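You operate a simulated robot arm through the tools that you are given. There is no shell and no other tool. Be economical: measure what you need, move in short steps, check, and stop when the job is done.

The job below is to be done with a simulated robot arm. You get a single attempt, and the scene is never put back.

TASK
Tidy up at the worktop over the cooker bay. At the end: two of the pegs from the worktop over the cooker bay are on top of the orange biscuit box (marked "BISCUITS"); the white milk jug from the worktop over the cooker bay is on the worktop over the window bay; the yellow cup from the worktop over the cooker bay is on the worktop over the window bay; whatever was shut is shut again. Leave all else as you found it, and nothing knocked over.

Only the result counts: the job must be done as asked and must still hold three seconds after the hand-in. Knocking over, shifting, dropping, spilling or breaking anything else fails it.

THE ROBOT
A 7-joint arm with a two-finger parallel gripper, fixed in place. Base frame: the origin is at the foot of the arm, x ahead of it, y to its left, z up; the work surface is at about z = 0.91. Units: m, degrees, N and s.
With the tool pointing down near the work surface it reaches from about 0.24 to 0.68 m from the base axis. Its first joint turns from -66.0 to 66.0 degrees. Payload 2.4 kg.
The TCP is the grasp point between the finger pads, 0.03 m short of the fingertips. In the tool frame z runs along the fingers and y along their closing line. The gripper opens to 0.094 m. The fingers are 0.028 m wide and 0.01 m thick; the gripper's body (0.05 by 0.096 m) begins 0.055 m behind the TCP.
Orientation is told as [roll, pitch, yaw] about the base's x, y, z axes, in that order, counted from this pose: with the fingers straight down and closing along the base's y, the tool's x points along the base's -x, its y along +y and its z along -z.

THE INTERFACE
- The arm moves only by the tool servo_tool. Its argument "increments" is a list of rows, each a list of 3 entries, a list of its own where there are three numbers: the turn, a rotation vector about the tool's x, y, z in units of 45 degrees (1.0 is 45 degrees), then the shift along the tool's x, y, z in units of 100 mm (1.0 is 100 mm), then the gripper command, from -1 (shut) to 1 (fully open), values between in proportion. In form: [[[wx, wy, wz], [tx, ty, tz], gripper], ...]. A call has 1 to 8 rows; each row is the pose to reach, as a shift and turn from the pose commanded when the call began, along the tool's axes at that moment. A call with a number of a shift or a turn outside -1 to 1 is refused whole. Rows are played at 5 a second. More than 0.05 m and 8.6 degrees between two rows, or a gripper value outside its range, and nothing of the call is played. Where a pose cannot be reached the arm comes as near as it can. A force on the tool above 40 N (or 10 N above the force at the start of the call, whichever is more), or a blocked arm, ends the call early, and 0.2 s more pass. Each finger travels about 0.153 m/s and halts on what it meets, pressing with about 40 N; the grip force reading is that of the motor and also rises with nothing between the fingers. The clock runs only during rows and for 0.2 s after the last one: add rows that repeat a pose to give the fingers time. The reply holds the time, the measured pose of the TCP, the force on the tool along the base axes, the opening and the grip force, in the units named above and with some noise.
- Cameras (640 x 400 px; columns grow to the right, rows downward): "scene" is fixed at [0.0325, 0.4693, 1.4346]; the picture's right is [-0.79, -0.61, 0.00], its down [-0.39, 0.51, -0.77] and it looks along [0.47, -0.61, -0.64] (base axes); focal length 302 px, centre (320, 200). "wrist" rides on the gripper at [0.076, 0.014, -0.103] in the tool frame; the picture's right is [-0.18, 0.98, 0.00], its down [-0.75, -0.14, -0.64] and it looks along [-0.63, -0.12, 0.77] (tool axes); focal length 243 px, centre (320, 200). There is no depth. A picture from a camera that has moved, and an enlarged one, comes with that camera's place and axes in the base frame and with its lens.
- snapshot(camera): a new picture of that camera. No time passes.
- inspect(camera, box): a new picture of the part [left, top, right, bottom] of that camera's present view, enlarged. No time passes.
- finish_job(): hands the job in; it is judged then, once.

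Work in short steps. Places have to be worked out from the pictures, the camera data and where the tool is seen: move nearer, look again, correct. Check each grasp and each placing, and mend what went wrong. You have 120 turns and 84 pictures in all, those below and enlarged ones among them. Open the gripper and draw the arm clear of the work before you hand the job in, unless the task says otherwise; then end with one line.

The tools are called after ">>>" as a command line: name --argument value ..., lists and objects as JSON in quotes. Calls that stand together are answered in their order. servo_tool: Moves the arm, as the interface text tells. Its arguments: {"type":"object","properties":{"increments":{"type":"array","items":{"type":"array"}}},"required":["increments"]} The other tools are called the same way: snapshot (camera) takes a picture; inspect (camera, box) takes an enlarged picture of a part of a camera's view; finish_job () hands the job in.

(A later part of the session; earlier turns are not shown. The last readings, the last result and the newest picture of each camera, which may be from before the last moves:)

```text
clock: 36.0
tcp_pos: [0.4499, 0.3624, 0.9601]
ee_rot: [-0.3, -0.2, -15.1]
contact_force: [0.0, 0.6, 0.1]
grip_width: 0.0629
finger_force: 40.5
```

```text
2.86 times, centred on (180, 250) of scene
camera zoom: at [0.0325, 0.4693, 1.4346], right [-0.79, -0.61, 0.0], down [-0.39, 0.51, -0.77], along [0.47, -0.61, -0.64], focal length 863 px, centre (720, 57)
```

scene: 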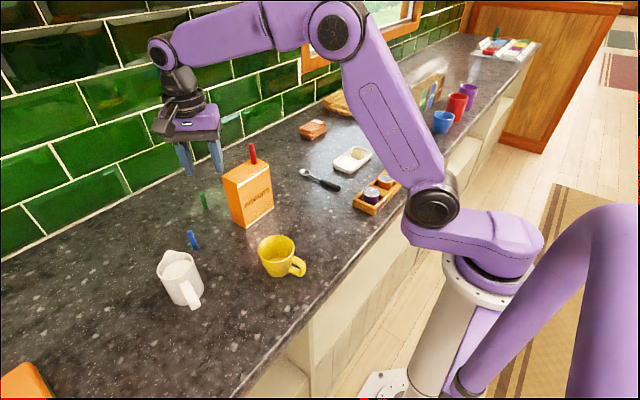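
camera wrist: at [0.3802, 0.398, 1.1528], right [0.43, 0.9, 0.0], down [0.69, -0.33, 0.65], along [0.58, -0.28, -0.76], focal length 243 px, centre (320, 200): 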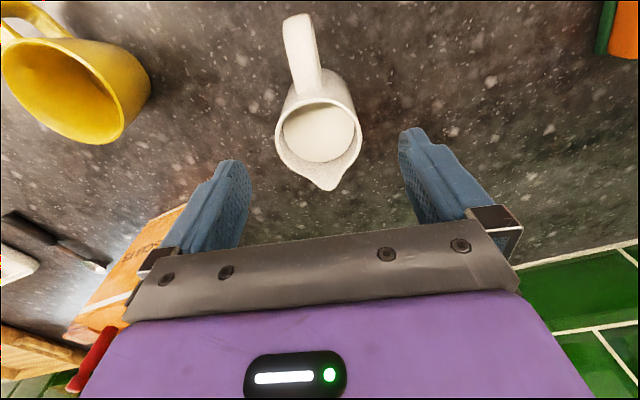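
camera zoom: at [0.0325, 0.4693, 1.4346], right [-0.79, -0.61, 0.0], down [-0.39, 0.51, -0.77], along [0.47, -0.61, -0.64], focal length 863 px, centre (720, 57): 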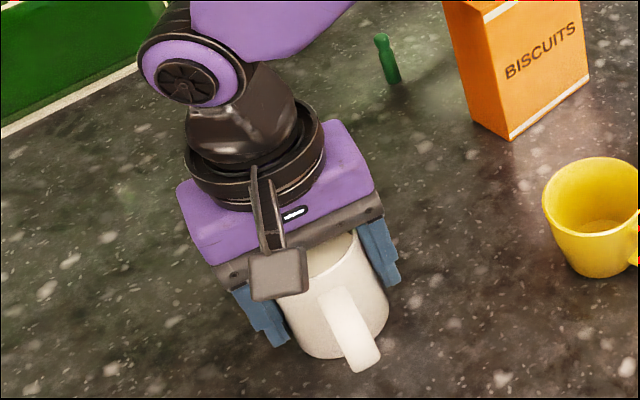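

Gripped at 63 mm. I lift straight up, then raise more while turning and starting to move along -y, ahead of the box and above everything.

>>> servo_tool --increments '[[[0, 0, 0], [0, 0, -0.1], -0.2], [[0, 0, 0], [0, 0, -0.3], -0.2], [[0, 0, 0], [0, 0, -0.55], -0.2], [[0, 0, 0], [0, 0, -0.8], -0.2], [[0, 0, 0], [0, 0, -1], -0.2]]'

>>> inspect --camera "scene" --box '[100, 150, 300, 320]'

```text
clock: 37.2
tcp_pos: [0.4507, 0.3631, 1.0601]
ee_rot: [-0.4, -0.2, -15.0]
contact_force: [0.2, 0.8, -3.7]
grip_width: 0.0585
finger_force: 40.1
```

```text
2.35 times, centred on (200, 235) of scene
camera zoom: at [0.0325, 0.4693, 1.4346], right [-0.79, -0.61, 0.0], down [-0.39, 0.51, -0.77], along [0.47, -0.61, -0.64], focal length 711 px, centre (602, 118)
```

zoom: 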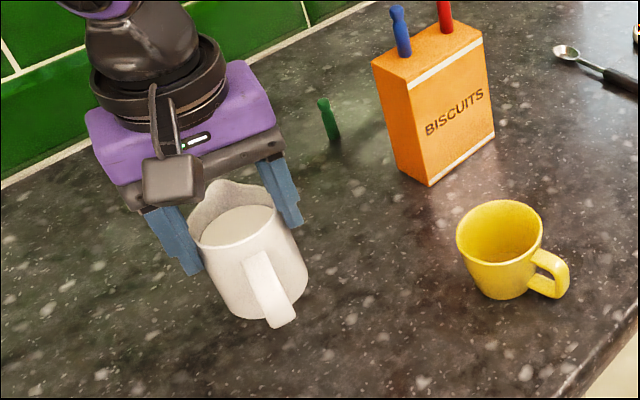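

The opening shrank from 63 to 58.5 mm, so the jug may have slipped. I'll check it from the wrist camera before moving on.

>>> snapshot --camera "wrist"

>>> servo_tool --increments '[[[0, 0, 0], [0, 0, 0], -0.2], [[0, 0, 0], [0, 0, 0], -0.2]]'

```text
41 pictures are left
camera wrist: at [0.3808, 0.3973, 1.1621], right [0.43, 0.9, -0.01], down [0.69, -0.33, 0.65], along [0.58, -0.28, -0.76], focal length 243 px, centre (320, 200)
```

wrist: 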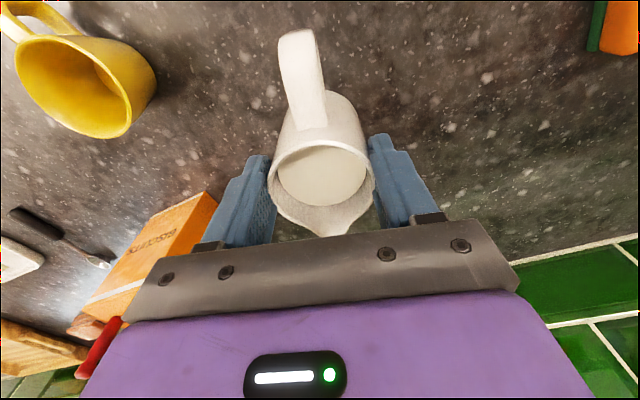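

```text
clock: 37.8
tcp_pos: [0.449, 0.3645, 1.06]
ee_rot: [-0.3, -0.3, -15.0]
contact_force: [-0.4, -0.3, -3.5]
grip_width: 0.0584
finger_force: 40.3
```

The pictures agree that the jug slipped down about 45 mm and now hangs from the fingertips. I'll set it down gently here and regrasp it better.

>>> servo_tool --increments '[[[0, 0, 0], [0, 0, 0.08], -0.2], [[0, 0, 0], [0, 0, 0.16], -0.2], [[0, 0, 0], [0, 0, 0.24], -0.2], [[0, 0, 0], [0, 0, 0.32], -0.2], [[0, 0, 0], [0, 0, 0.4], -0.2], [[0, 0, 0], [0, 0, 0.4], -0.2]]'

>>> inspect --camera "scene" --box '[120, 200, 260, 320]'

```text
clock: 39.2
tcp_pos: [0.4508, 0.3633, 1.0215]
ee_rot: [-0.3, -0.2, -14.9]
contact_force: [-0.1, -0.8, -3.3]
grip_width: 0.0587
finger_force: 39.7
```

```text
3.33 times, centred on (190, 260) of scene
camera zoom: at [0.0325, 0.4693, 1.4346], right [-0.79, -0.61, 0.0], down [-0.39, 0.51, -0.77], along [0.47, -0.61, -0.64], focal length 1007 px, centre (753, 0)
```

zoom: 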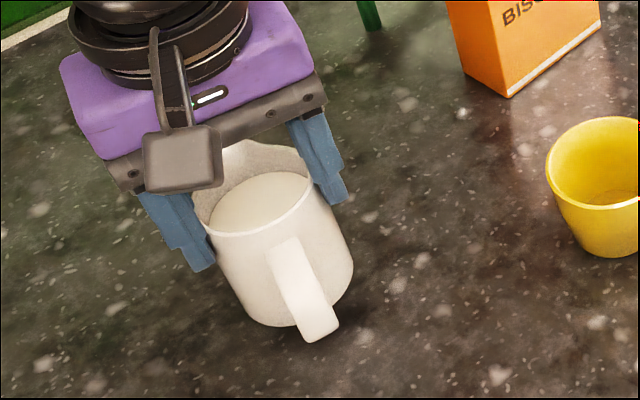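

>>> servo_tool --increments '[[[0, 0, 0], [0, 0, 0.05], -0.2], [[0, 0, 0], [0, 0, 0.09], -0.2], [[0, 0, 0], [0, 0, 0.12], -0.2], [[0, 0, 0], [0, 0, 0.12], -0.2]]'

>>> inspect --camera "scene" --box '[120, 200, 260, 320]'

```text
clock: 40.2
tcp_pos: [0.4512, 0.3643, 1.008]
ee_rot: [-0.3, -0.3, -15.0]
contact_force: [0.8, -0.6, -2.8]
grip_width: 0.0585
finger_force: 40.2
```

```text
3.33 times, centred on (190, 260) of scene
camera zoom: at [0.0325, 0.4693, 1.4346], right [-0.79, -0.61, 0.0], down [-0.39, 0.51, -0.77], along [0.47, -0.61, -0.64], focal length 1007 px, centre (753, 0)
```

zoom: 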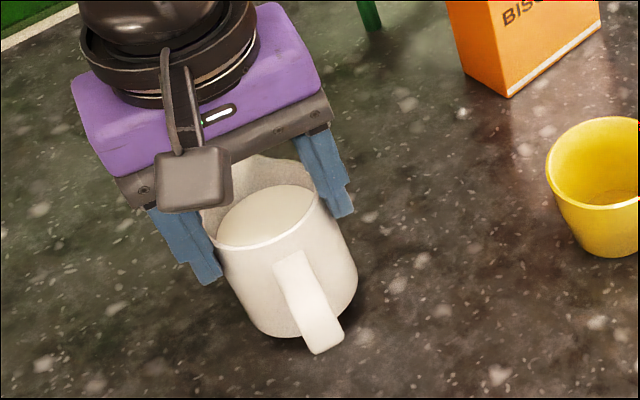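

>>> servo_tool --increments '[[[0, 0, 0], [0, 0, 0.03], -0.2], [[0, 0, 0], [0, 0, 0.05], -0.2], [[0, 0, 0], [0, 0, 0.07], -0.2], [[0, 0, 0], [0, 0, 0.07], -0.2]]'

>>> inspect --camera "scene" --box '[120, 200, 260, 320]'

```text
clock: 41.2
tcp_pos: [0.4489, 0.3629, 1.0029]
ee_rot: [-0.3, -0.3, -15.1]
contact_force: [0.5, -0.6, -3.3]
grip_width: 0.0586
finger_force: 40.0
```

```text
3.33 times, centred on (190, 260) of scene
camera zoom: at [0.0325, 0.4693, 1.4346], right [-0.79, -0.61, 0.0], down [-0.39, 0.51, -0.77], along [0.47, -0.61, -0.64], focal length 1007 px, centre (753, 0)
```

zoom: 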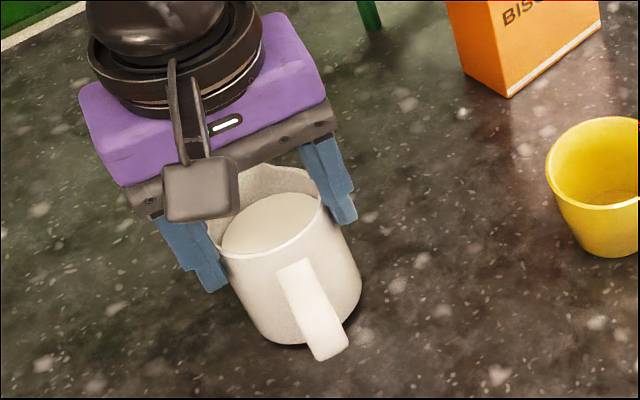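

>>> servo_tool --increments '[[[0, 0, 0], [0, 0, 0.02], -0.2], [[0, 0, 0], [0, 0, 0.035], -0.2], [[0, 0, 0], [0, 0, 0.05], -0.2], [[0, 0, 0], [0, 0, 0.05], -0.2]]'

```text
clock: 42.3
tcp_pos: [0.4495, 0.3636, 1.0002]
ee_rot: [-0.2, -0.3, -14.9]
contact_force: [-2.4, -2.2, 5.3]
grip_width: 0.0586
finger_force: 40.1
stopped in row 4: the force on the tool passed its limit (the readings are from after the stop); the commanded pose is now the measured one
```

The jug is down on the worktop again (contact at TCP z 1.000). I'll open a little, go down 12 mm so more finger covers the neck, and re-close as a test grip.

>>> servo_tool --increments '[[[0, 0, 0], [0, 0, 0], 0.3], [[0, 0, 0], [0, 0, 0], 0.6], [[0, 0, 0], [0, 0, 0], 0.7], [[0, 0, 0], [0, 0, 0], 0.7]]'

>>> snapshot --camera "wrist"

>>> inspect --camera "scene" --box '[140, 220, 240, 320]'

```text
clock: 43.3
tcp_pos: [0.4505, 0.3634, 0.9994]
ee_rot: [-0.2, -0.5, -14.9]
contact_force: [0.6, 0.4, 0.3]
grip_width: 0.0798
finger_force: 0.2
```

```text
37 pictures are left
camera wrist: at [0.3809, 0.397, 1.1007], right [0.43, 0.9, 0.0], down [0.69, -0.33, 0.65], along [0.58, -0.28, -0.76], focal length 243 px, centre (320, 200)
```

wrist: 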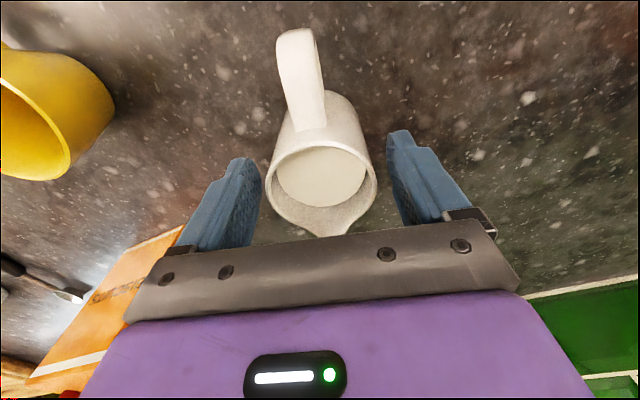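

```text
4.00 times, centred on (190, 270) of scene
camera zoom: at [0.0325, 0.4693, 1.4346], right [-0.79, -0.61, 0.0], down [-0.39, 0.51, -0.77], along [0.47, -0.61, -0.64], focal length 1209 px, centre (840, -80)
```

zoom: 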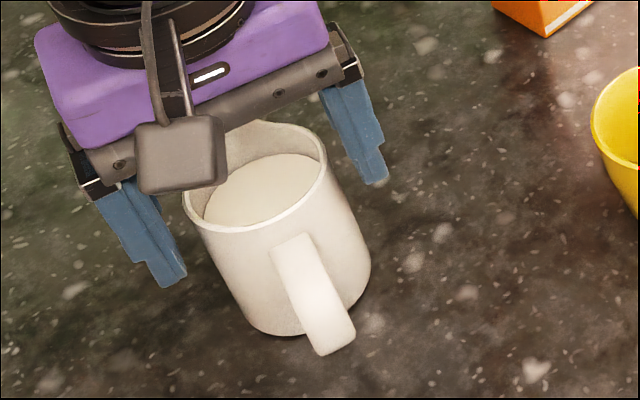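

The jug is upright with its rim at about z 0.976. I regrip with the fingertips at about 0.945 and make a slow 15 mm test lift, watching the opening for slip.

>>> servo_tool --increments '[[[0, 0, 0], [0, 0, 0.12], 0.7], [[0, 0, 0], [0, 0, 0.24], 0.7], [[0, 0, 0], [0, 0, 0.24], 0.3], [[0, 0, 0], [0, 0, 0.24], -0.3], [[0, 0, 0], [0, 0, 0.24], -1], [[0, 0, 0], [0, 0, 0.24], -1], [[0, 0, 0], [0, 0, 0.24], -1]]'

>>> servo_tool --increments '[[[0, 0, 0], [0, 0, -0.02], -1], [[0, 0, 0], [0, 0, -0.04], -1], [[0, 0, 0], [0, 0, -0.06], -1], [[0, 0, 0], [0, 0, -0.09], -1], [[0, 0, 0], [0, 0, -0.12], -1], [[0, 0, 0], [0, 0, -0.15], -1]]'

>>> snapshot --camera "wrist"

```text
clock: 44.9
tcp_pos: [0.4506, 0.363, 0.9754]
ee_rot: [0.0, -0.5, -15.0]
contact_force: [-2.5, -1.7, 4.4]
grip_width: 0.0628
finger_force: 40.5
```

```text
clock: 46.3
tcp_pos: [0.4499, 0.364, 0.9911]
ee_rot: [-0.2, -0.4, -14.9]
contact_force: [0.1, -0.3, -3.8]
grip_width: 0.0627
finger_force: 40.2
```

```text
35 pictures are left
camera wrist: at [0.3812, 0.3967, 1.0917], right [0.43, 0.9, 0.0], down [0.69, -0.33, 0.65], along [0.58, -0.28, -0.76], focal length 243 px, centre (320, 200)
```

wrist: 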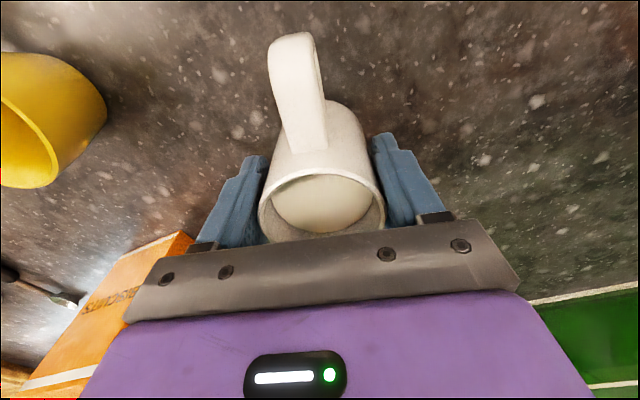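

The grip holds with no slip this time (62.7 mm, weight carried). I continue lifting slowly and watch the width.

>>> servo_tool --increments '[[[0, 0, 0], [0, 0, -0.05], -1], [[0, 0, 0], [0, 0, -0.12], -1], [[0, 0, 0], [0, 0, -0.21], -1], [[0, 0, 0], [0, 0, -0.32], -1], [[0, 0, 0], [0, 0, -0.43], -1], [[0, 0, 0], [0, 0, -0.53], -1], [[0, 0, 0], [0, 0, -0.6], -1], [[0, 0, 0], [0, 0, -0.63], -1]]'

>>> servo_tool --increments '[[[0, 0, 0], [0, 0, -0.05], -1], [[0, 0, 0], [0, 0, -0.12], -1], [[0, 0, 0], [0, 0, -0.21], -1], [[0, 0, 0], [0, 0, -0.32], -1], [[0, 0, 0], [0, 0, -0.43], -1], [[0, 0, 0], [0, 0, -0.53], -1], [[0, 0, 0], [0, 0, -0.6], -1], [[0, 0, 0], [0, 0, -0.63], -1]]'

>>> inspect --camera "scene" --box '[100, 120, 300, 320]'

```text
clock: 48.1
tcp_pos: [0.4491, 0.3639, 1.0546]
ee_rot: [-0.3, -0.4, -15.0]
contact_force: [-0.5, 0.2, -2.7]
grip_width: 0.063
finger_force: 40.0
```

```text
clock: 49.9
tcp_pos: [0.4489, 0.3645, 1.1157]
ee_rot: [-0.2, -0.4, -15.0]
contact_force: [0.9, -0.1, -3.3]
grip_width: 0.0626
finger_force: 40.0
```

```text
2.00 times, centred on (200, 220) of scene
camera zoom: at [0.0325, 0.4693, 1.4346], right [-0.79, -0.61, 0.0], down [-0.39, 0.51, -0.77], along [0.47, -0.61, -0.64], focal length 604 px, centre (560, 160)
```

zoom: 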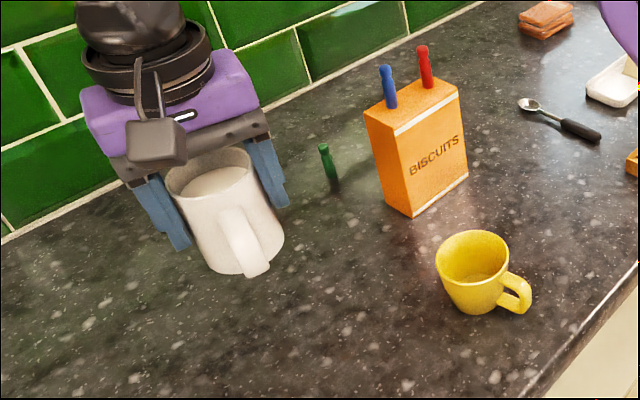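

Stable. Now I carry the jug away in smooth, slow rows: first turn to yaw -45 and move in front of the box.

>>> servo_tool --increments '[[[0, 0, 0.04], [0.01, -0.05, 0], -1], [[0, 0, 0.11], [0.04, -0.16, 0], -1], [[0, 0, 0.21], [0.08, -0.31, 0], -1], [[0, 0, 0.32], [0.12, -0.48, 0], -1], [[0, 0, 0.43], [0.16, -0.65, 0], -1], [[0, 0, 0.54], [0.2, -0.81, 0], -1], [[0, 0, 0.62], [0.23, -0.94, 0], -1], [[0, 0, 0.667], [0.25, -1, 0], -1]]'

>>> servo_tool --increments '[[[0, 0, 0], [-0.05, -0.05, 0], -1], [[0, 0, 0], [-0.16, -0.16, 0], -1], [[0, 0, 0], [-0.31, -0.31, 0], -1], [[0, 0, 0], [-0.48, -0.48, 0], -1], [[0, 0, 0], [-0.65, -0.65, 0], -1], [[0, 0, 0], [-0.81, -0.81, 0], -1], [[0, 0, 0], [-0.94, -0.94, 0], -1], [[0, 0, 0], [-1, -1, 0], -1]]'

>>> snapshot --camera "wrist"

```text
clock: 51.7
tcp_pos: [0.3998, 0.2748, 1.1159]
ee_rot: [0.1, -0.4, -45.2]
contact_force: [0.5, -0.3, -4.6]
grip_width: 0.0629
finger_force: 39.9
```

```text
clock: 53.5
tcp_pos: [0.3988, 0.134, 1.1169]
ee_rot: [0.1, -0.3, -45.1]
contact_force: [-0.7, 0.1, -3.2]
grip_width: 0.0628
finger_force: 39.6
```

```text
33 pictures are left
camera wrist: at [0.3561, 0.1968, 1.2188], right [0.83, 0.56, 0.0], down [0.43, -0.63, 0.65], along [0.37, -0.53, -0.76], focal length 243 px, centre (320, 200)
```

wrist: 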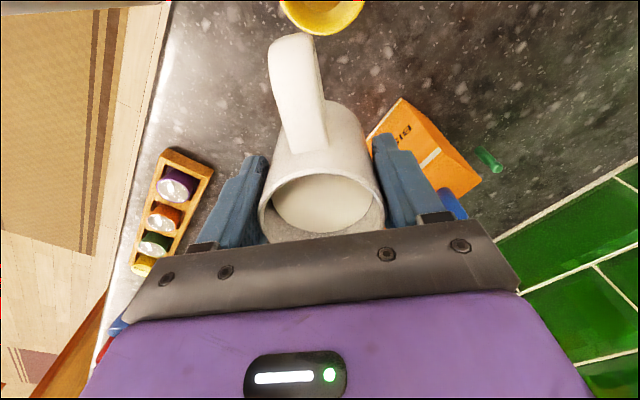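

The jug sits steady and level in the grip. I keep going along -y in the same slow steps.

>>> servo_tool --increments '[[[0, 0, 0], [-0.05, -0.05, 0], -1], [[0, 0, 0], [-0.16, -0.16, 0], -1], [[0, 0, 0], [-0.31, -0.31, 0], -1], [[0, 0, 0], [-0.48, -0.48, 0], -1], [[0, 0, 0], [-0.65, -0.65, 0], -1], [[0, 0, 0], [-0.81, -0.81, 0], -1], [[0, 0, 0], [-0.94, -0.94, 0], -1], [[0, 0, 0], [-1, -1, 0], -1]]'

>>> servo_tool --increments '[[[0, 0, 0], [-0.05, -0.05, 0], -1], [[0, 0, 0], [-0.16, -0.16, 0], -1], [[0, 0, 0], [-0.31, -0.31, 0], -1], [[0, 0, 0], [-0.48, -0.48, 0], -1], [[0, 0, 0], [-0.65, -0.65, 0], -1], [[0, 0, 0], [-0.81, -0.81, 0], -1], [[0, 0, 0], [-0.94, -0.94, 0], -1], [[0, 0, 0], [-1, -1, 0], -1]]'

>>> servo_tool --increments '[[[0, 0, 0], [-0.03, -0.05, 0], -1], [[0, 0, 0], [-0.1, -0.16, 0], -1], [[0, 0, 0], [-0.19, -0.31, 0], -1], [[0, 0, 0], [-0.29, -0.48, 0], -1], [[0, 0, 0], [-0.39, -0.65, 0], -1], [[0, 0, 0], [-0.49, -0.81, 0], -1], [[0, 0, 0], [-0.56, -0.94, 0], -1], [[0, 0, 0], [-0.6, -1, 0], -1]]'

```text
clock: 55.3
tcp_pos: [0.3993, -0.0093, 1.117]
ee_rot: [0.1, -0.4, -45.0]
contact_force: [1.2, -0.2, -3.2]
grip_width: 0.0627
finger_force: 40.1
```

```text
clock: 57.1
tcp_pos: [0.3998, -0.1507, 1.1202]
ee_rot: [0.2, -0.5, -45.0]
contact_force: [0.1, 0.1, -3.6]
grip_width: 0.0628
finger_force: 39.4
```

```text
clock: 58.9
tcp_pos: [0.3698, -0.2632, 1.1186]
ee_rot: [0.1, -0.3, -45.1]
contact_force: [0.5, -0.6, -3.6]
grip_width: 0.063
finger_force: 39.9
```

>>> servo_tool --increments '[[[0, 0, 0], [-0.03, -0.05, 0], -1], [[0, 0, 0], [-0.1, -0.16, 0], -1], [[0, 0, 0], [-0.19, -0.31, 0], -1], [[0, 0, 0], [-0.29, -0.48, 0], -1], [[0, 0, 0], [-0.39, -0.65, 0], -1], [[0, 0, 0], [-0.49, -0.81, 0], -1], [[0, 0, 0], [-0.56, -0.94, 0], -1], [[0, 0, 0], [-0.6, -1, 0], -1]]'

>>> servo_tool --increments '[[[0, 0, 0.06], [-0.03, -0.05, 0], -1], [[0, 0, 0.18], [-0.1, -0.16, 0], -1], [[0, 0, 0.33], [-0.19, -0.31, 0], -1], [[0, 0, 0.48], [-0.29, -0.48, 0], -1], [[0, 0, 0.64], [-0.39, -0.65, 0], -1], [[0, 0, 0.8], [-0.49, -0.81, 0], -1], [[0, 0, 0.93], [-0.56, -0.94, 0], -1], [[0, 0, 1], [-0.6, -1, 0], -1]]'

>>> snapshot --camera "wrist"

>>> snapshot --camera "scene"

```text
clock: 60.7
tcp_pos: [0.3419, -0.3761, 1.1183]
ee_rot: [0.1, -0.5, -45.1]
contact_force: [0.3, 0.0, -2.4]
grip_width: 0.0627
finger_force: 40.0
```

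```text
clock: 62.5
tcp_pos: [0.3142, -0.4897, 1.1193]
ee_rot: [0.3, -0.1, -90.2]
contact_force: [0.1, -0.3, -4.2]
grip_width: 0.0628
finger_force: 39.8
```

```text
32 pictures are left
camera wrist: at [0.3295, -0.4141, 1.2202], right [0.98, -0.19, 0.01], down [-0.15, -0.75, 0.64], along [-0.12, -0.63, -0.76], focal length 243 px, centre (320, 200)
```

wrist: 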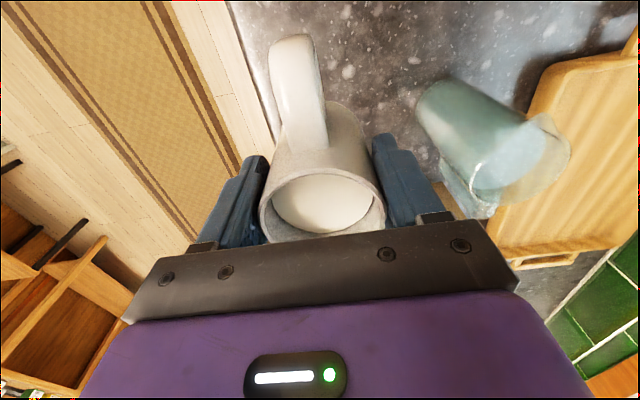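

```text
31 pictures are left
```

scene: 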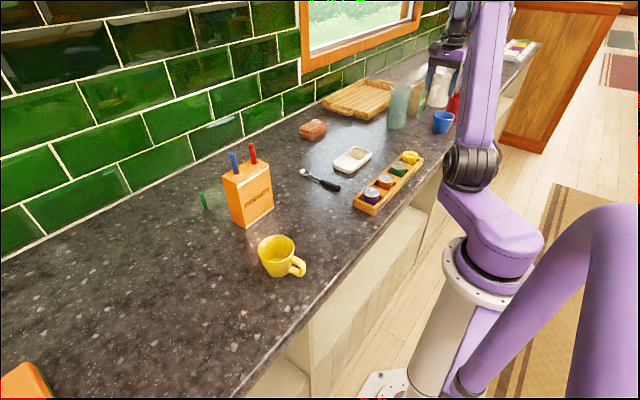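

Area below is clear; the carafe is at about (0.456,-0.528). I move to (0.28,-0.52) and descend slowly.

>>> servo_tool --increments '[[[0, 0, 0], [-0.05, -0.06, 0], -1], [[0, 0, 0], [-0.15, -0.17, 0], -1], [[0, 0, 0], [-0.25, -0.28, 0.05], -1], [[0, 0, 0], [-0.3, -0.34, 0.12], -1], [[0, 0, 0], [-0.3, -0.34, 0.22], -1], [[0, 0, 0], [-0.3, -0.34, 0.32], -1], [[0, 0, 0], [-0.3, -0.34, 0.4], -1]]'

>>> servo_tool --increments '[[[0, 0, 0], [0, 0, 0.1], -1], [[0, 0, 0], [0, 0, 0.22], -1], [[0, 0, 0], [0, 0, 0.34], -1], [[0, 0, 0], [0, 0, 0.46], -1], [[0, 0, 0], [0, 0, 0.58], -1], [[0, 0, 0], [0, 0, 0.68], -1], [[0, 0, 0], [0, 0, 0.76], -1], [[0, 0, 0], [0, 0, 0.8], -1]]'

>>> inspect --camera "scene" --box '[360, 50, 500, 180]'

>>> snapshot --camera "wrist"

```text
clock: 64.1
tcp_pos: [0.2806, -0.5184, 1.0792]
ee_rot: [0.3, -0.2, -90.0]
contact_force: [0.3, -0.2, -2.8]
grip_width: 0.0626
finger_force: 40.1
```

```text
clock: 65.9
tcp_pos: [0.2805, -0.5195, 0.9985]
ee_rot: [0.4, -0.1, -90.0]
contact_force: [-0.8, 0.3, -2.9]
grip_width: 0.063
finger_force: 40.6
```

```text
3.08 times, centred on (430, 115) of scene
camera zoom: at [0.0325, 0.4692, 1.4346], right [-0.79, -0.61, 0.0], down [-0.39, 0.51, -0.77], along [0.47, -0.61, -0.64], focal length 930 px, centre (-18, 462)
```

zoom: 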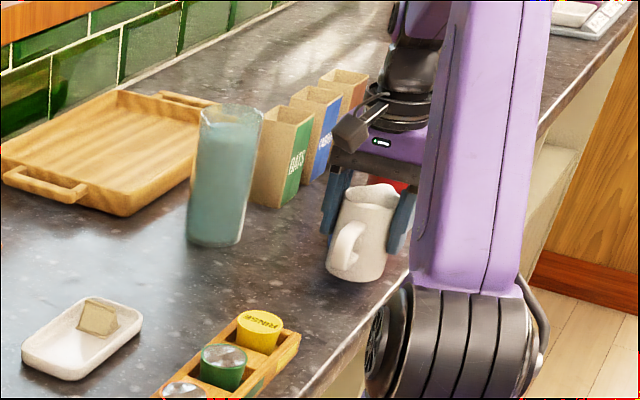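

```text
29 pictures are left
camera wrist: at [0.2951, -0.4434, 1.0999], right [0.98, -0.19, 0.01], down [-0.15, -0.75, 0.64], along [-0.11, -0.63, -0.76], focal length 243 px, centre (320, 200)
```

wrist: 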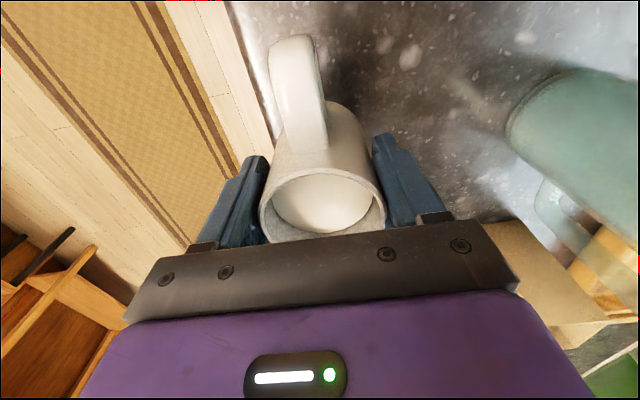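

The front edge looks to be at x≈0.24, so I shift the jug 25 mm inward (x≈0.305), then lower to contact.

>>> servo_tool --increments '[[[0, 0, 0], [0, 0.05, 0], -1], [[0, 0, 0], [0, 0.13, 0], -1], [[0, 0, 0], [0, 0.2, 0], -1], [[0, 0, 0], [0, 0.25, 0.04], -1], [[0, 0, 0], [0, 0.25, 0.1], -1], [[0, 0, 0], [0, 0.25, 0.16], -1], [[0, 0, 0], [0, 0.25, 0.19], -1], [[0, 0, 0], [0, 0.25, 0.2], -1]]'

>>> servo_tool --increments '[[[0, 0, 0], [0, 0, 0.01], -1], [[0, 0, 0], [0, 0, 0.02], -1], [[0, 0, 0], [0, 0, 0.025], -1], [[0, 0, 0], [0, 0, 0.025], -1]]'

```text
clock: 67.7
tcp_pos: [0.3054, -0.5188, 0.979]
ee_rot: [0.2, -0.2, -90.0]
contact_force: [0.6, 0.2, -3.0]
grip_width: 0.0629
finger_force: 40.1
```

```text
clock: 68.7
tcp_pos: [0.3056, -0.5204, 0.9772]
ee_rot: [0.2, -0.1, -90.0]
contact_force: [-0.6, 0.0, -3.4]
grip_width: 0.0626
finger_force: 40.0
```

Still carrying the weight; I lower a few more mm until the load comes off.

>>> servo_tool --increments '[[[0, 0, 0], [0, 0, 0.01], -1], [[0, 0, 0], [0, 0, 0.02], -1], [[0, 0, 0], [0, 0, 0.02], -1]]'

```text
clock: 69.5
tcp_pos: [0.3058, -0.5207, 0.974]
ee_rot: [0.4, -0.3, -90.1]
contact_force: [-1.0, 1.7, 5.0]
grip_width: 0.0626
finger_force: 40.3
```

The load is on the worktop. I open the gripper and look.

>>> servo_tool --increments '[[[0, 0, 0], [0, 0, -0.01], -0.2], [[0, 0, 0], [0, 0, -0.01], 0.4], [[0, 0, 0], [0, 0, -0.01], 0.8], [[0, 0, 0], [0, 0, -0.01], 1], [[0, 0, 0], [0, 0, -0.01], 1]]'

>>> snapshot --camera "wrist"

```text
clock: 70.7
tcp_pos: [0.3052, -0.5199, 0.9761]
ee_rot: [0.3, -0.2, -90.1]
contact_force: [1.1, -0.2, -0.1]
grip_width: 0.0941
finger_force: 0.0
```

```text
28 pictures are left
camera wrist: at [0.3205, -0.4447, 1.0772], right [0.98, -0.18, 0.01], down [-0.15, -0.75, 0.64], along [-0.11, -0.63, -0.76], focal length 243 px, centre (320, 200)
```

wrist: 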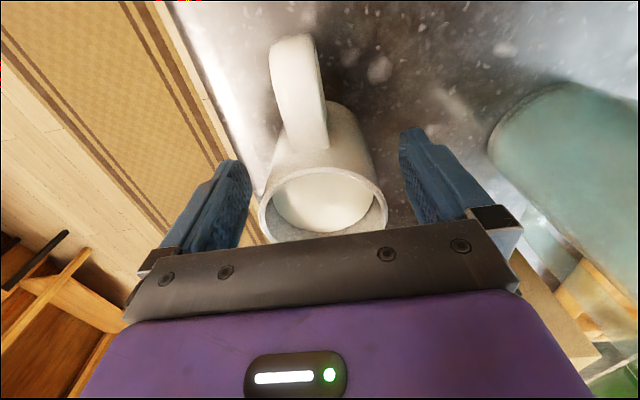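

Released; jug stands. I lift straight up, then travel back to the yellow cup (≈(0.34,0.213), rim ≈0.985, handle towards -x).

>>> servo_tool --increments '[[[0, 0, 0], [0, 0, -0.15], 1], [[0, 0, 0], [0, 0, -0.4], 1], [[0, 0, 0], [0, 0, -0.7], 1], [[0, 0, 0], [0, 0, -1], 1]]'

>>> servo_tool --increments '[[[0, 0, -0.17], [0.1, 0, -0.2], 1], [[0, 0, -0.34], [0.3, 0.1, -0.4], 1], [[0, 0, -0.51], [0.5, 0.2, -0.4], 1], [[0, 0, -0.68], [0.7, 0.3, -0.4], 1], [[0, 0, -0.85], [0.9, 0.35, -0.4], 1], [[0, 0, -1], [1, 0.35, -0.4], 1]]'

>>> inspect --camera "scene" --box '[360, 50, 500, 180]'

>>> servo_tool --increments '[[[0, 0, 0], [0.25, 0.25, 0], 1], [[0, 0, 0], [0.5, 0.5, 0], 1], [[0, 0, 0], [0.75, 0.75, 0], 1], [[0, 0, 0], [1, 1, 0], 1]]'

>>> servo_tool --increments '[[[0, 0, 0], [0.25, 0.25, 0], 1], [[0, 0, 0], [0.5, 0.5, 0], 1], [[0, 0, 0], [0.75, 0.75, 0], 1], [[0, 0, 0], [1, 1, 0], 1]]'

>>> servo_tool --increments '[[[0, 0, 0], [0.25, 0.25, 0], 1], [[0, 0, 0], [0.5, 0.5, 0], 1], [[0, 0, 0], [0.75, 0.75, 0], 1], [[0, 0, 0], [1, 1, 0], 1]]'

```text
clock: 71.7
tcp_pos: [0.3042, -0.5207, 1.0777]
ee_rot: [0.3, -0.3, -90.1]
contact_force: [0.4, 0.3, 0.1]
grip_width: 0.0941
finger_force: 0.1
```

```text
clock: 73.1
tcp_pos: [0.3385, -0.4199, 1.1154]
ee_rot: [0.1, -0.3, -44.9]
contact_force: [0.1, -0.3, 0.2]
grip_width: 0.0939
finger_force: 0.2
```

```text
3.08 times, centred on (430, 115) of scene
camera zoom: at [0.0325, 0.4693, 1.4346], right [-0.79, -0.61, 0.0], down [-0.39, 0.51, -0.77], along [0.47, -0.61, -0.64], focal length 930 px, centre (-18, 462)
```

zoom: 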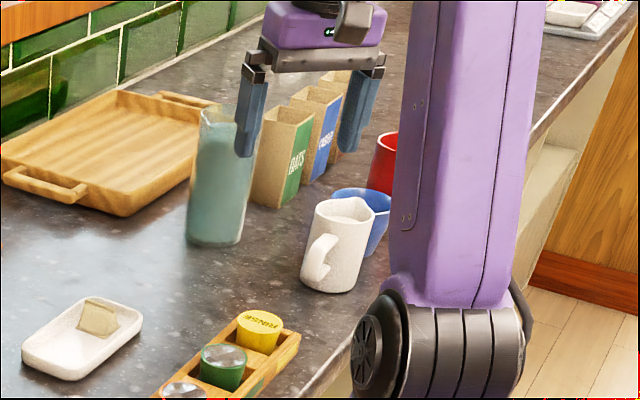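

```text
clock: 74.1
tcp_pos: [0.3392, -0.2772, 1.1147]
ee_rot: [0.1, -0.4, -45.1]
contact_force: [-0.2, 0.4, -0.4]
grip_width: 0.0939
finger_force: 0.1
```

```text
clock: 75.1
tcp_pos: [0.3389, -0.1381, 1.1147]
ee_rot: [0.1, -0.4, -45.1]
contact_force: [1.2, 0.4, -0.7]
grip_width: 0.0939
finger_force: 0.0
```

```text
clock: 76.1
tcp_pos: [0.341, 0.0057, 1.1146]
ee_rot: [0.1, -0.5, -45.1]
contact_force: [0.8, -1.2, 0.0]
grip_width: 0.0941
finger_force: 0.1
```

The jug stands well beside the blue cup. I continue to the yellow cup, turning to yaw 0.

>>> servo_tool --increments '[[[0, 0, -0.17], [0.2, 0.2, 0], 1], [[0, 0, -0.34], [0.4, 0.4, 0], 1], [[0, 0, -0.51], [0.6, 0.6, 0], 1], [[0, 0, -0.68], [0.8, 0.8, 0], 1], [[0, 0, -0.85], [1, 1, 0], 1], [[0, 0, -1], [1, 1, 0], 1]]'

>>> servo_tool --increments '[[[0, 0, -0.05], [0, 0.3, 0], 1], [[0, 0, -0.1], [0, 0.63, 0], 1], [[0, 0, -0.15], [0, 0.63, 0], 1], [[0, 0, -0.15], [0, 0.63, 0], 1]]'

>>> snapshot --camera "wrist"

```text
clock: 77.5
tcp_pos: [0.3407, 0.146, 1.1139]
ee_rot: [-0.1, -0.4, -0.1]
contact_force: [0.3, -0.7, 0.4]
grip_width: 0.0938
finger_force: 0.1
```

```text
clock: 78.5
tcp_pos: [0.3407, 0.2109, 1.1118]
ee_rot: [-0.3, -0.3, 6.7]
contact_force: [-0.2, -0.6, -0.6]
grip_width: 0.0939
finger_force: 0.0
```

```text
26 pictures are left
camera wrist: at [0.2642, 0.2148, 1.213], right [0.07, 1.0, 0.0], down [0.76, -0.05, 0.65], along [0.65, -0.05, -0.76], focal length 243 px, centre (320, 200)
```

wrist: 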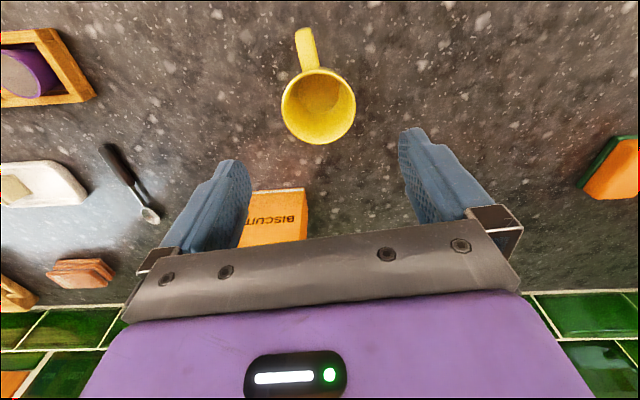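

The cup's rim centre is at about (0.343,0.207), 70 mm wide, handle aligned. I fine-adjust and descend in two steps.

>>> servo_tool --increments '[[[0, 0, 0], [-0.025, -0.03, 0.25], 1], [[0, 0, 0], [-0.025, -0.03, 0.5], 1], [[0, 0, 0], [-0.025, -0.03, 0.7], 1], [[0, 0, 0], [-0.025, -0.03, 0.7], 1]]'

>>> snapshot --camera "wrist"

```text
clock: 79.5
tcp_pos: [0.3427, 0.2064, 1.0434]
ee_rot: [-0.3, -0.4, 6.6]
contact_force: [-0.2, 0.8, -0.7]
grip_width: 0.0941
finger_force: 0.0
```

```text
25 pictures are left
camera wrist: at [0.2674, 0.2116, 1.1438], right [0.07, 1.0, 0.0], down [0.76, -0.05, 0.65], along [0.65, -0.05, -0.76], focal length 243 px, centre (320, 200)
```

wrist: 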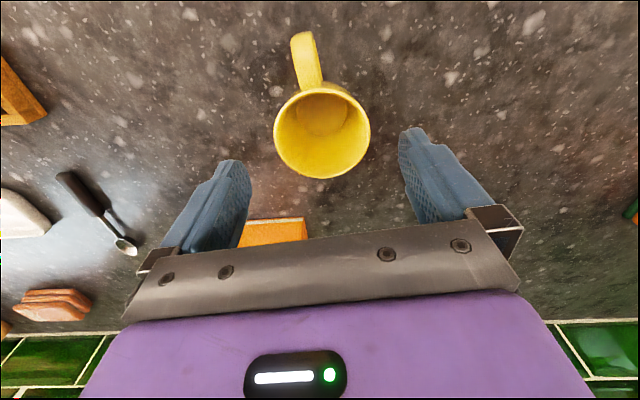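

Centred. Descend and close.

>>> servo_tool --increments '[[[0, 0, 0], [0, 0, 0.25], 1], [[0, 0, 0], [0, 0, 0.5], 1], [[0, 0, 0], [0, 0, 0.78], 1], [[0, 0, 0], [0, 0, 0.78], 1], [[0, 0, 0], [0, 0, 0.78], 0.6], [[0, 0, 0], [0, 0, 0.78], 0.2], [[0, 0, 0], [0, 0, 0.78], -0.5], [[0, 0, 0], [0, 0, 0.78], -1]]'

>>> servo_tool --increments '[[[0, 0, 0], [0, 0, -0.02], -1], [[0, 0, 0], [0, 0, -0.05], -1], [[0, 0, 0], [0, 0, -0.1], -1], [[0, 0, 0], [0, 0, -0.15], -1], [[0, 0, 0], [0, 0, -0.2], -1]]'

>>> inspect --camera "scene" --box '[210, 170, 370, 300]'

>>> snapshot --camera "wrist"

```text
clock: 81.3
tcp_pos: [0.3437, 0.2051, 0.965]
ee_rot: [-0.2, -0.3, 6.7]
contact_force: [0.0, 0.4, 0.0]
grip_width: 0.0743
finger_force: 39.9
```

```text
clock: 82.5
tcp_pos: [0.3436, 0.2064, 0.9851]
ee_rot: [-0.2, -0.3, 6.8]
contact_force: [0.5, -0.4, -2.2]
grip_width: 0.074
finger_force: 40.2
```

```text
3.08 times, centred on (290, 235) of scene
camera zoom: at [0.0325, 0.4693, 1.4346], right [-0.79, -0.61, 0.0], down [-0.39, 0.51, -0.77], along [0.47, -0.61, -0.64], focal length 930 px, centre (412, 92)
```

zoom: 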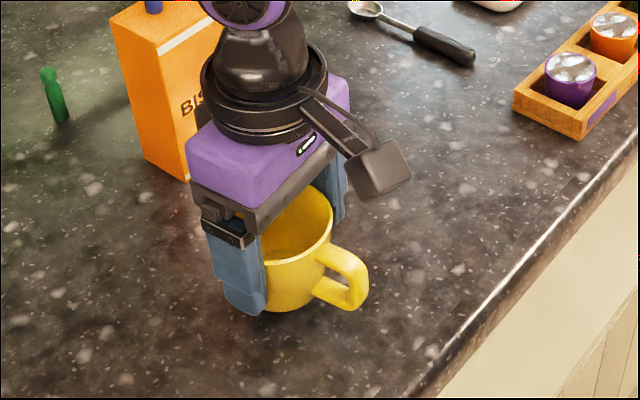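

```text
23 pictures are left
camera wrist: at [0.2676, 0.2111, 1.0861], right [0.07, 1.0, 0.0], down [0.76, -0.05, 0.65], along [0.64, -0.05, -0.76], focal length 243 px, centre (320, 200)
```

wrist: 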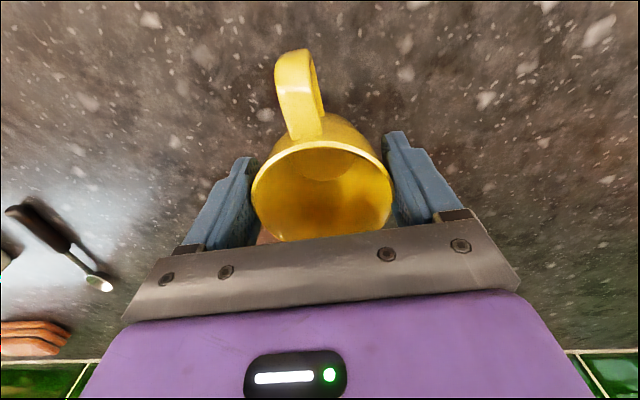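

The cup is held firmly (74 mm, ~2 N). I lift it slowly and carry it towards place B ≈ (0.39,-0.44).

>>> servo_tool --increments '[[[0, 0, 0], [0, 0, -0.06], -1], [[0, 0, 0], [0, 0, -0.18], -1], [[0, 0, 0], [0, 0, -0.32], -1], [[0, 0, 0], [0, 0, -0.47], -1], [[0, 0, 0], [0, 0, -0.62], -1], [[0, 0, 0], [0, 0, -0.77], -1], [[0, 0, 0], [0, 0, -0.9], -1], [[0, 0, 0], [0, 0, -1], -1]]'

>>> servo_tool --increments '[[[0, 0, 0.06], [0, -0.05, -0.03], -1], [[0, 0, 0.18], [0, -0.16, -0.08], -1], [[0, 0, 0.33], [0, -0.31, -0.14], -1], [[0, 0, 0.5], [0, -0.48, -0.2], -1], [[0, 0, 0.67], [0, -0.65, -0.26], -1], [[0, 0, 0.83], [0, -0.81, -0.3], -1], [[0, 0, 0.95], [0, -0.94, -0.3], -1], [[0, 0, 1], [0, -1, -0.3], -1]]'

>>> snapshot --camera "wrist"

```text
clock: 84.3
tcp_pos: [0.3438, 0.2059, 1.0845]
ee_rot: [-0.4, -0.3, 6.7]
contact_force: [-0.4, 0.0, -2.0]
grip_width: 0.074
finger_force: 40.0
```

```text
clock: 86.1
tcp_pos: [0.3546, 0.1064, 1.1153]
ee_rot: [0.0, -0.4, -38.5]
contact_force: [-0.8, 0.2, -2.1]
grip_width: 0.0737
finger_force: 40.5
```

```text
22 pictures are left
camera wrist: at [0.3049, 0.1656, 1.2166], right [0.75, 0.66, 0.0], down [0.5, -0.58, 0.65], along [0.43, -0.49, -0.76], focal length 243 px, centre (320, 200)
```

wrist: 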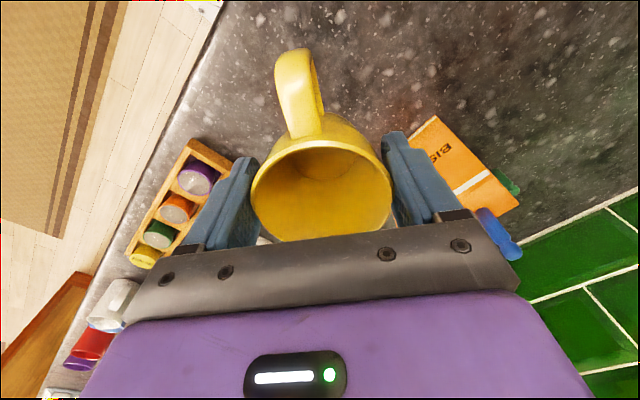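

>>> servo_tool --increments '[[[0, 0, 0], [-0.05, -0.05, 0], -1], [[0, 0, 0], [-0.16, -0.16, 0], -1], [[0, 0, 0], [-0.31, -0.31, 0], -1], [[0, 0, 0], [-0.48, -0.48, 0], -1], [[0, 0, 0], [-0.65, -0.65, 0], -1], [[0, 0, 0], [-0.81, -0.81, 0], -1], [[0, 0, 0], [-0.94, -0.94, 0], -1], [[0, 0, 0], [-1, -1, 0], -1]]'

>>> servo_tool --increments '[[[0, 0, 0], [-0.05, -0.05, 0], -1], [[0, 0, 0], [-0.16, -0.16, 0], -1], [[0, 0, 0], [-0.31, -0.31, 0], -1], [[0, 0, 0], [-0.48, -0.48, 0], -1], [[0, 0, 0], [-0.65, -0.65, 0], -1], [[0, 0, 0], [-0.81, -0.81, 0], -1], [[0, 0, 0], [-0.94, -0.94, 0], -1], [[0, 0, 0], [-1, -1, 0], -1]]'

>>> servo_tool --increments '[[[0, 0, 0.06], [-0.04, -0.05, 0], -1], [[0, 0, 0.18], [-0.13, -0.16, 0], -1], [[0, 0, 0.34], [-0.25, -0.31, 0], -1], [[0, 0, 0.5], [-0.38, -0.48, 0], -1], [[0, 0, 0.67], [-0.52, -0.65, 0], -1], [[0, 0, 0.83], [-0.65, -0.81, 0], -1], [[0, 0, 0.95], [-0.75, -0.94, 0], -1], [[0, 0, 1], [-0.8, -1, 0], -1]]'

>>> snapshot --camera "wrist"

```text
clock: 87.9
tcp_pos: [0.3712, -0.0358, 1.1136]
ee_rot: [0.0, -0.4, -38.4]
contact_force: [-0.3, 0.2, -1.8]
grip_width: 0.0737
finger_force: 40.1
```

```text
clock: 89.7
tcp_pos: [0.3893, -0.174, 1.1164]
ee_rot: [0.0, -0.4, -38.3]
contact_force: [-0.3, 0.5, -2.3]
grip_width: 0.0737
finger_force: 40.3
```

```text
clock: 91.5
tcp_pos: [0.3894, -0.303, 1.1164]
ee_rot: [0.3, -0.3, -83.4]
contact_force: [-0.2, -1.1, -1.6]
grip_width: 0.0738
finger_force: 40.4
```

```text
21 pictures are left
camera wrist: at [0.3951, -0.2255, 1.2189], right [1.0, -0.07, 0.01], down [-0.06, -0.76, 0.64], along [-0.04, -0.64, -0.76], focal length 243 px, centre (320, 200)
```

wrist: 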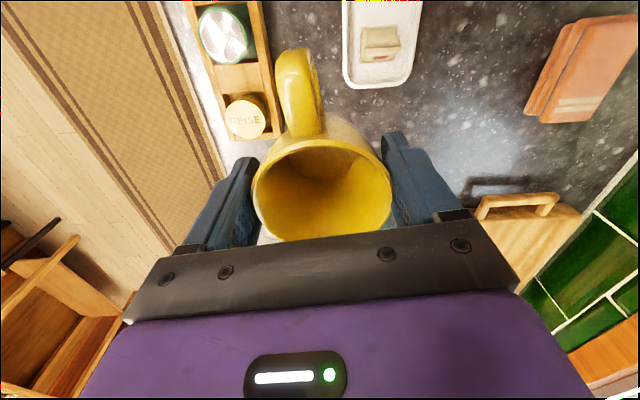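

>>> servo_tool --increments '[[[0, 0, 0], [-0.05, 0, 0], -1], [[0, 0, 0], [-0.16, 0, 0], -1], [[0, 0, 0], [-0.31, -0.02, 0], -1], [[0, 0, 0], [-0.48, -0.05, 0], -1], [[0, 0, 0], [-0.65, -0.08, 0], -1], [[0, 0, 0], [-0.81, -0.1, 0], -1], [[0, 0, 0], [-0.94, -0.1, 0], -1], [[0, 0, 0], [-1, -0.1, 0], -1]]'

>>> servo_tool --increments '[[[0, 0, 0], [-0.06, -0.01, 0], -1], [[0, 0, 0], [-0.16, -0.03, 0], -1], [[0, 0, 0], [-0.28, -0.05, 0], -1], [[0, 0, 0], [-0.37, -0.06, 0.08], -1], [[0, 0, 0], [-0.37, -0.06, 0.2], -1], [[0, 0, 0], [-0.37, -0.06, 0.35], -1], [[0, 0, 0], [-0.37, -0.06, 0.5], -1], [[0, 0, 0], [-0.37, -0.06, 0.6], -1]]'

>>> snapshot --camera "wrist"

>>> inspect --camera "scene" --box '[360, 50, 500, 180]'

```text
clock: 93.3
tcp_pos: [0.3897, -0.4013, 1.1174]
ee_rot: [0.3, -0.4, -83.3]
contact_force: [-0.5, 0.2, -2.2]
grip_width: 0.0734
finger_force: 40.8
```

```text
clock: 95.1
tcp_pos: [0.3887, -0.441, 1.059]
ee_rot: [0.4, -0.3, -83.3]
contact_force: [0.5, 0.5, -1.5]
grip_width: 0.0734
finger_force: 40.1
```

```text
20 pictures are left
camera wrist: at [0.3956, -0.3636, 1.1596], right [1.0, -0.07, 0.01], down [-0.06, -0.76, 0.65], along [-0.04, -0.64, -0.76], focal length 243 px, centre (320, 200)
```

wrist: 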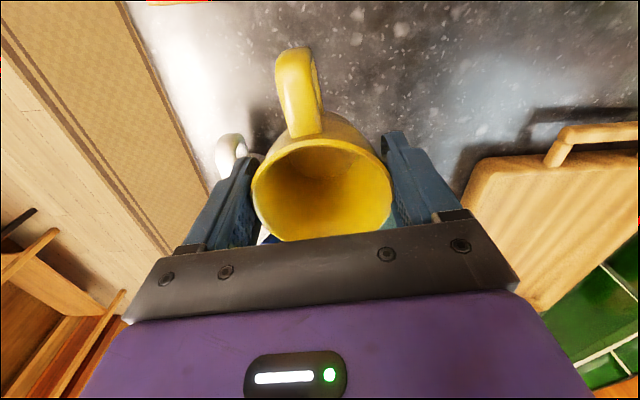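

```text
3.08 times, centred on (430, 115) of scene
camera zoom: at [0.0325, 0.4693, 1.4346], right [-0.79, -0.61, 0.0], down [-0.39, 0.51, -0.77], along [0.47, -0.61, -0.64], focal length 930 px, centre (-18, 462)
```

zoom: 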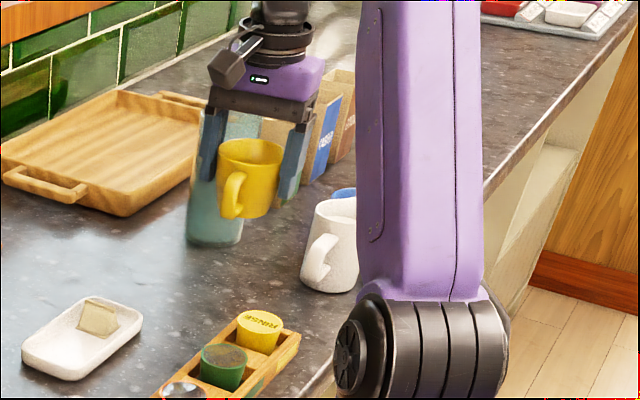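

The jug handle and carafe are both clear but close, so I back off 10 mm in +y and descend further.

>>> servo_tool --increments '[[[0, 0, 0], [0.05, 0.01, 0], -1], [[0, 0, 0], [0.1, 0.02, 0.03], -1], [[0, 0, 0], [0.1, 0.02, 0.13], -1], [[0, 0, 0], [0.1, 0.02, 0.26], -1], [[0, 0, 0], [0.1, 0.02, 0.4], -1], [[0, 0, 0], [0.1, 0.02, 0.55], -1], [[0, 0, 0], [0.1, 0.02, 0.68], -1], [[0, 0, 0], [0.1, 0.02, 0.77], -1]]'

>>> inspect --camera "scene" --box '[360, 50, 500, 180]'

>>> snapshot --camera "wrist"

```text
clock: 96.9
tcp_pos: [0.3907, -0.429, 0.9827]
ee_rot: [0.3, -0.2, -83.3]
contact_force: [-0.4, 0.3, -1.8]
grip_width: 0.0734
finger_force: 40.1
```

```text
3.08 times, centred on (430, 115) of scene
camera zoom: at [0.0325, 0.4693, 1.4346], right [-0.79, -0.61, 0.0], down [-0.39, 0.51, -0.77], along [0.47, -0.61, -0.64], focal length 930 px, centre (-18, 462)
```

zoom: 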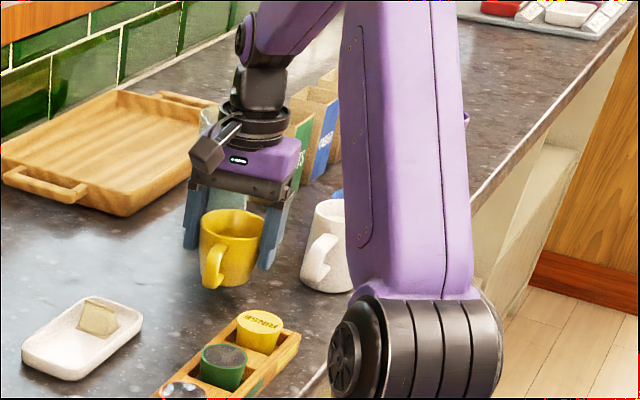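

```text
17 pictures are left
camera wrist: at [0.3969, -0.3524, 1.0834], right [1.0, -0.07, 0.01], down [-0.06, -0.76, 0.64], along [-0.04, -0.64, -0.76], focal length 243 px, centre (320, 200)
```

wrist: 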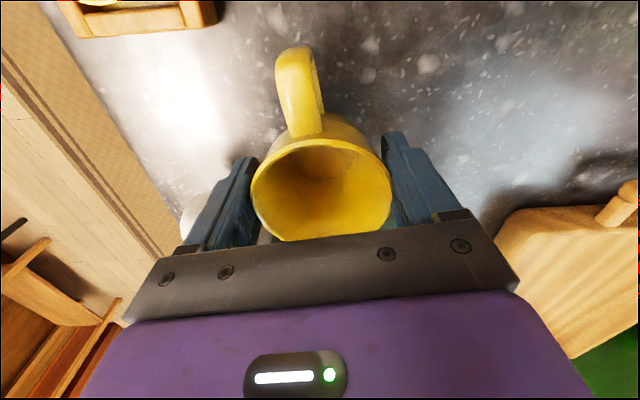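

Clear all round. I lower the last ~17 mm slowly until the load comes off.

>>> servo_tool --increments '[[[0, 0, 0], [0, 0, 0.05], -1], [[0, 0, 0], [0, 0, 0.1], -1], [[0, 0, 0], [0, 0, 0.13], -1], [[0, 0, 0], [0, 0, 0.15], -1], [[0, 0, 0], [0, 0, 0.15], -1]]'

>>> servo_tool --increments '[[[0, 0, 0], [0, 0, 0.01], -1], [[0, 0, 0], [0, 0, 0.02], -1], [[0, 0, 0], [0, 0, 0.03], -1], [[0, 0, 0], [0, 0, 0.03], -1]]'

```text
clock: 98.1
tcp_pos: [0.3898, -0.4314, 0.9667]
ee_rot: [0.4, -0.3, -83.2]
contact_force: [-0.1, -0.7, -2.1]
grip_width: 0.0733
finger_force: 40.7
```

```text
clock: 99.1
tcp_pos: [0.3918, -0.4305, 0.9643]
ee_rot: [0.4, -0.4, -83.2]
contact_force: [-2.7, 3.3, 18.9]
grip_width: 0.0733
finger_force: 39.9
```

The cup is on the worktop (load +19 N). I ease up 1.5 mm, open partly and check.

>>> servo_tool --increments '[[[0, 0, 0], [0, 0, -0.015], -1], [[0, 0, 0], [0, 0, -0.015], 0.3], [[0, 0, 0], [0, 0, -0.015], 0.7], [[0, 0, 0], [0, 0, -0.015], 0.85], [[0, 0, 0], [0, 0, -0.015], 0.85], [[0, 0, 0], [0, 0, -0.015], 0.85]]'

>>> snapshot --camera "wrist"

```text
clock: 100.5
tcp_pos: [0.3902, -0.4301, 0.9633]
ee_rot: [0.2, -0.4, -83.4]
contact_force: [0.0, 0.0, 0.2]
grip_width: 0.0869
finger_force: 0.1
```

```text
16 pictures are left
camera wrist: at [0.3973, -0.3532, 1.0658], right [1.0, -0.07, 0.01], down [-0.06, -0.76, 0.65], along [-0.04, -0.64, -0.76], focal length 243 px, centre (320, 200)
```

wrist: 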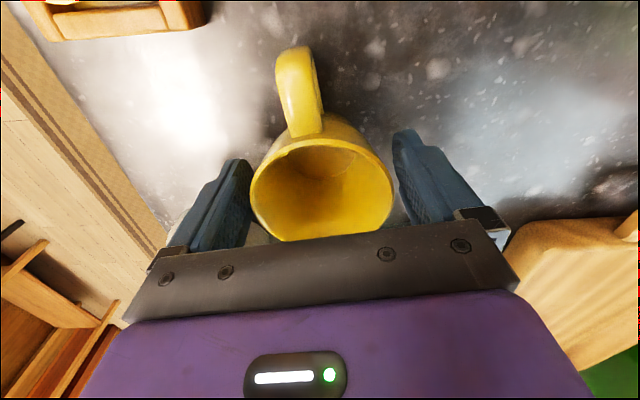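

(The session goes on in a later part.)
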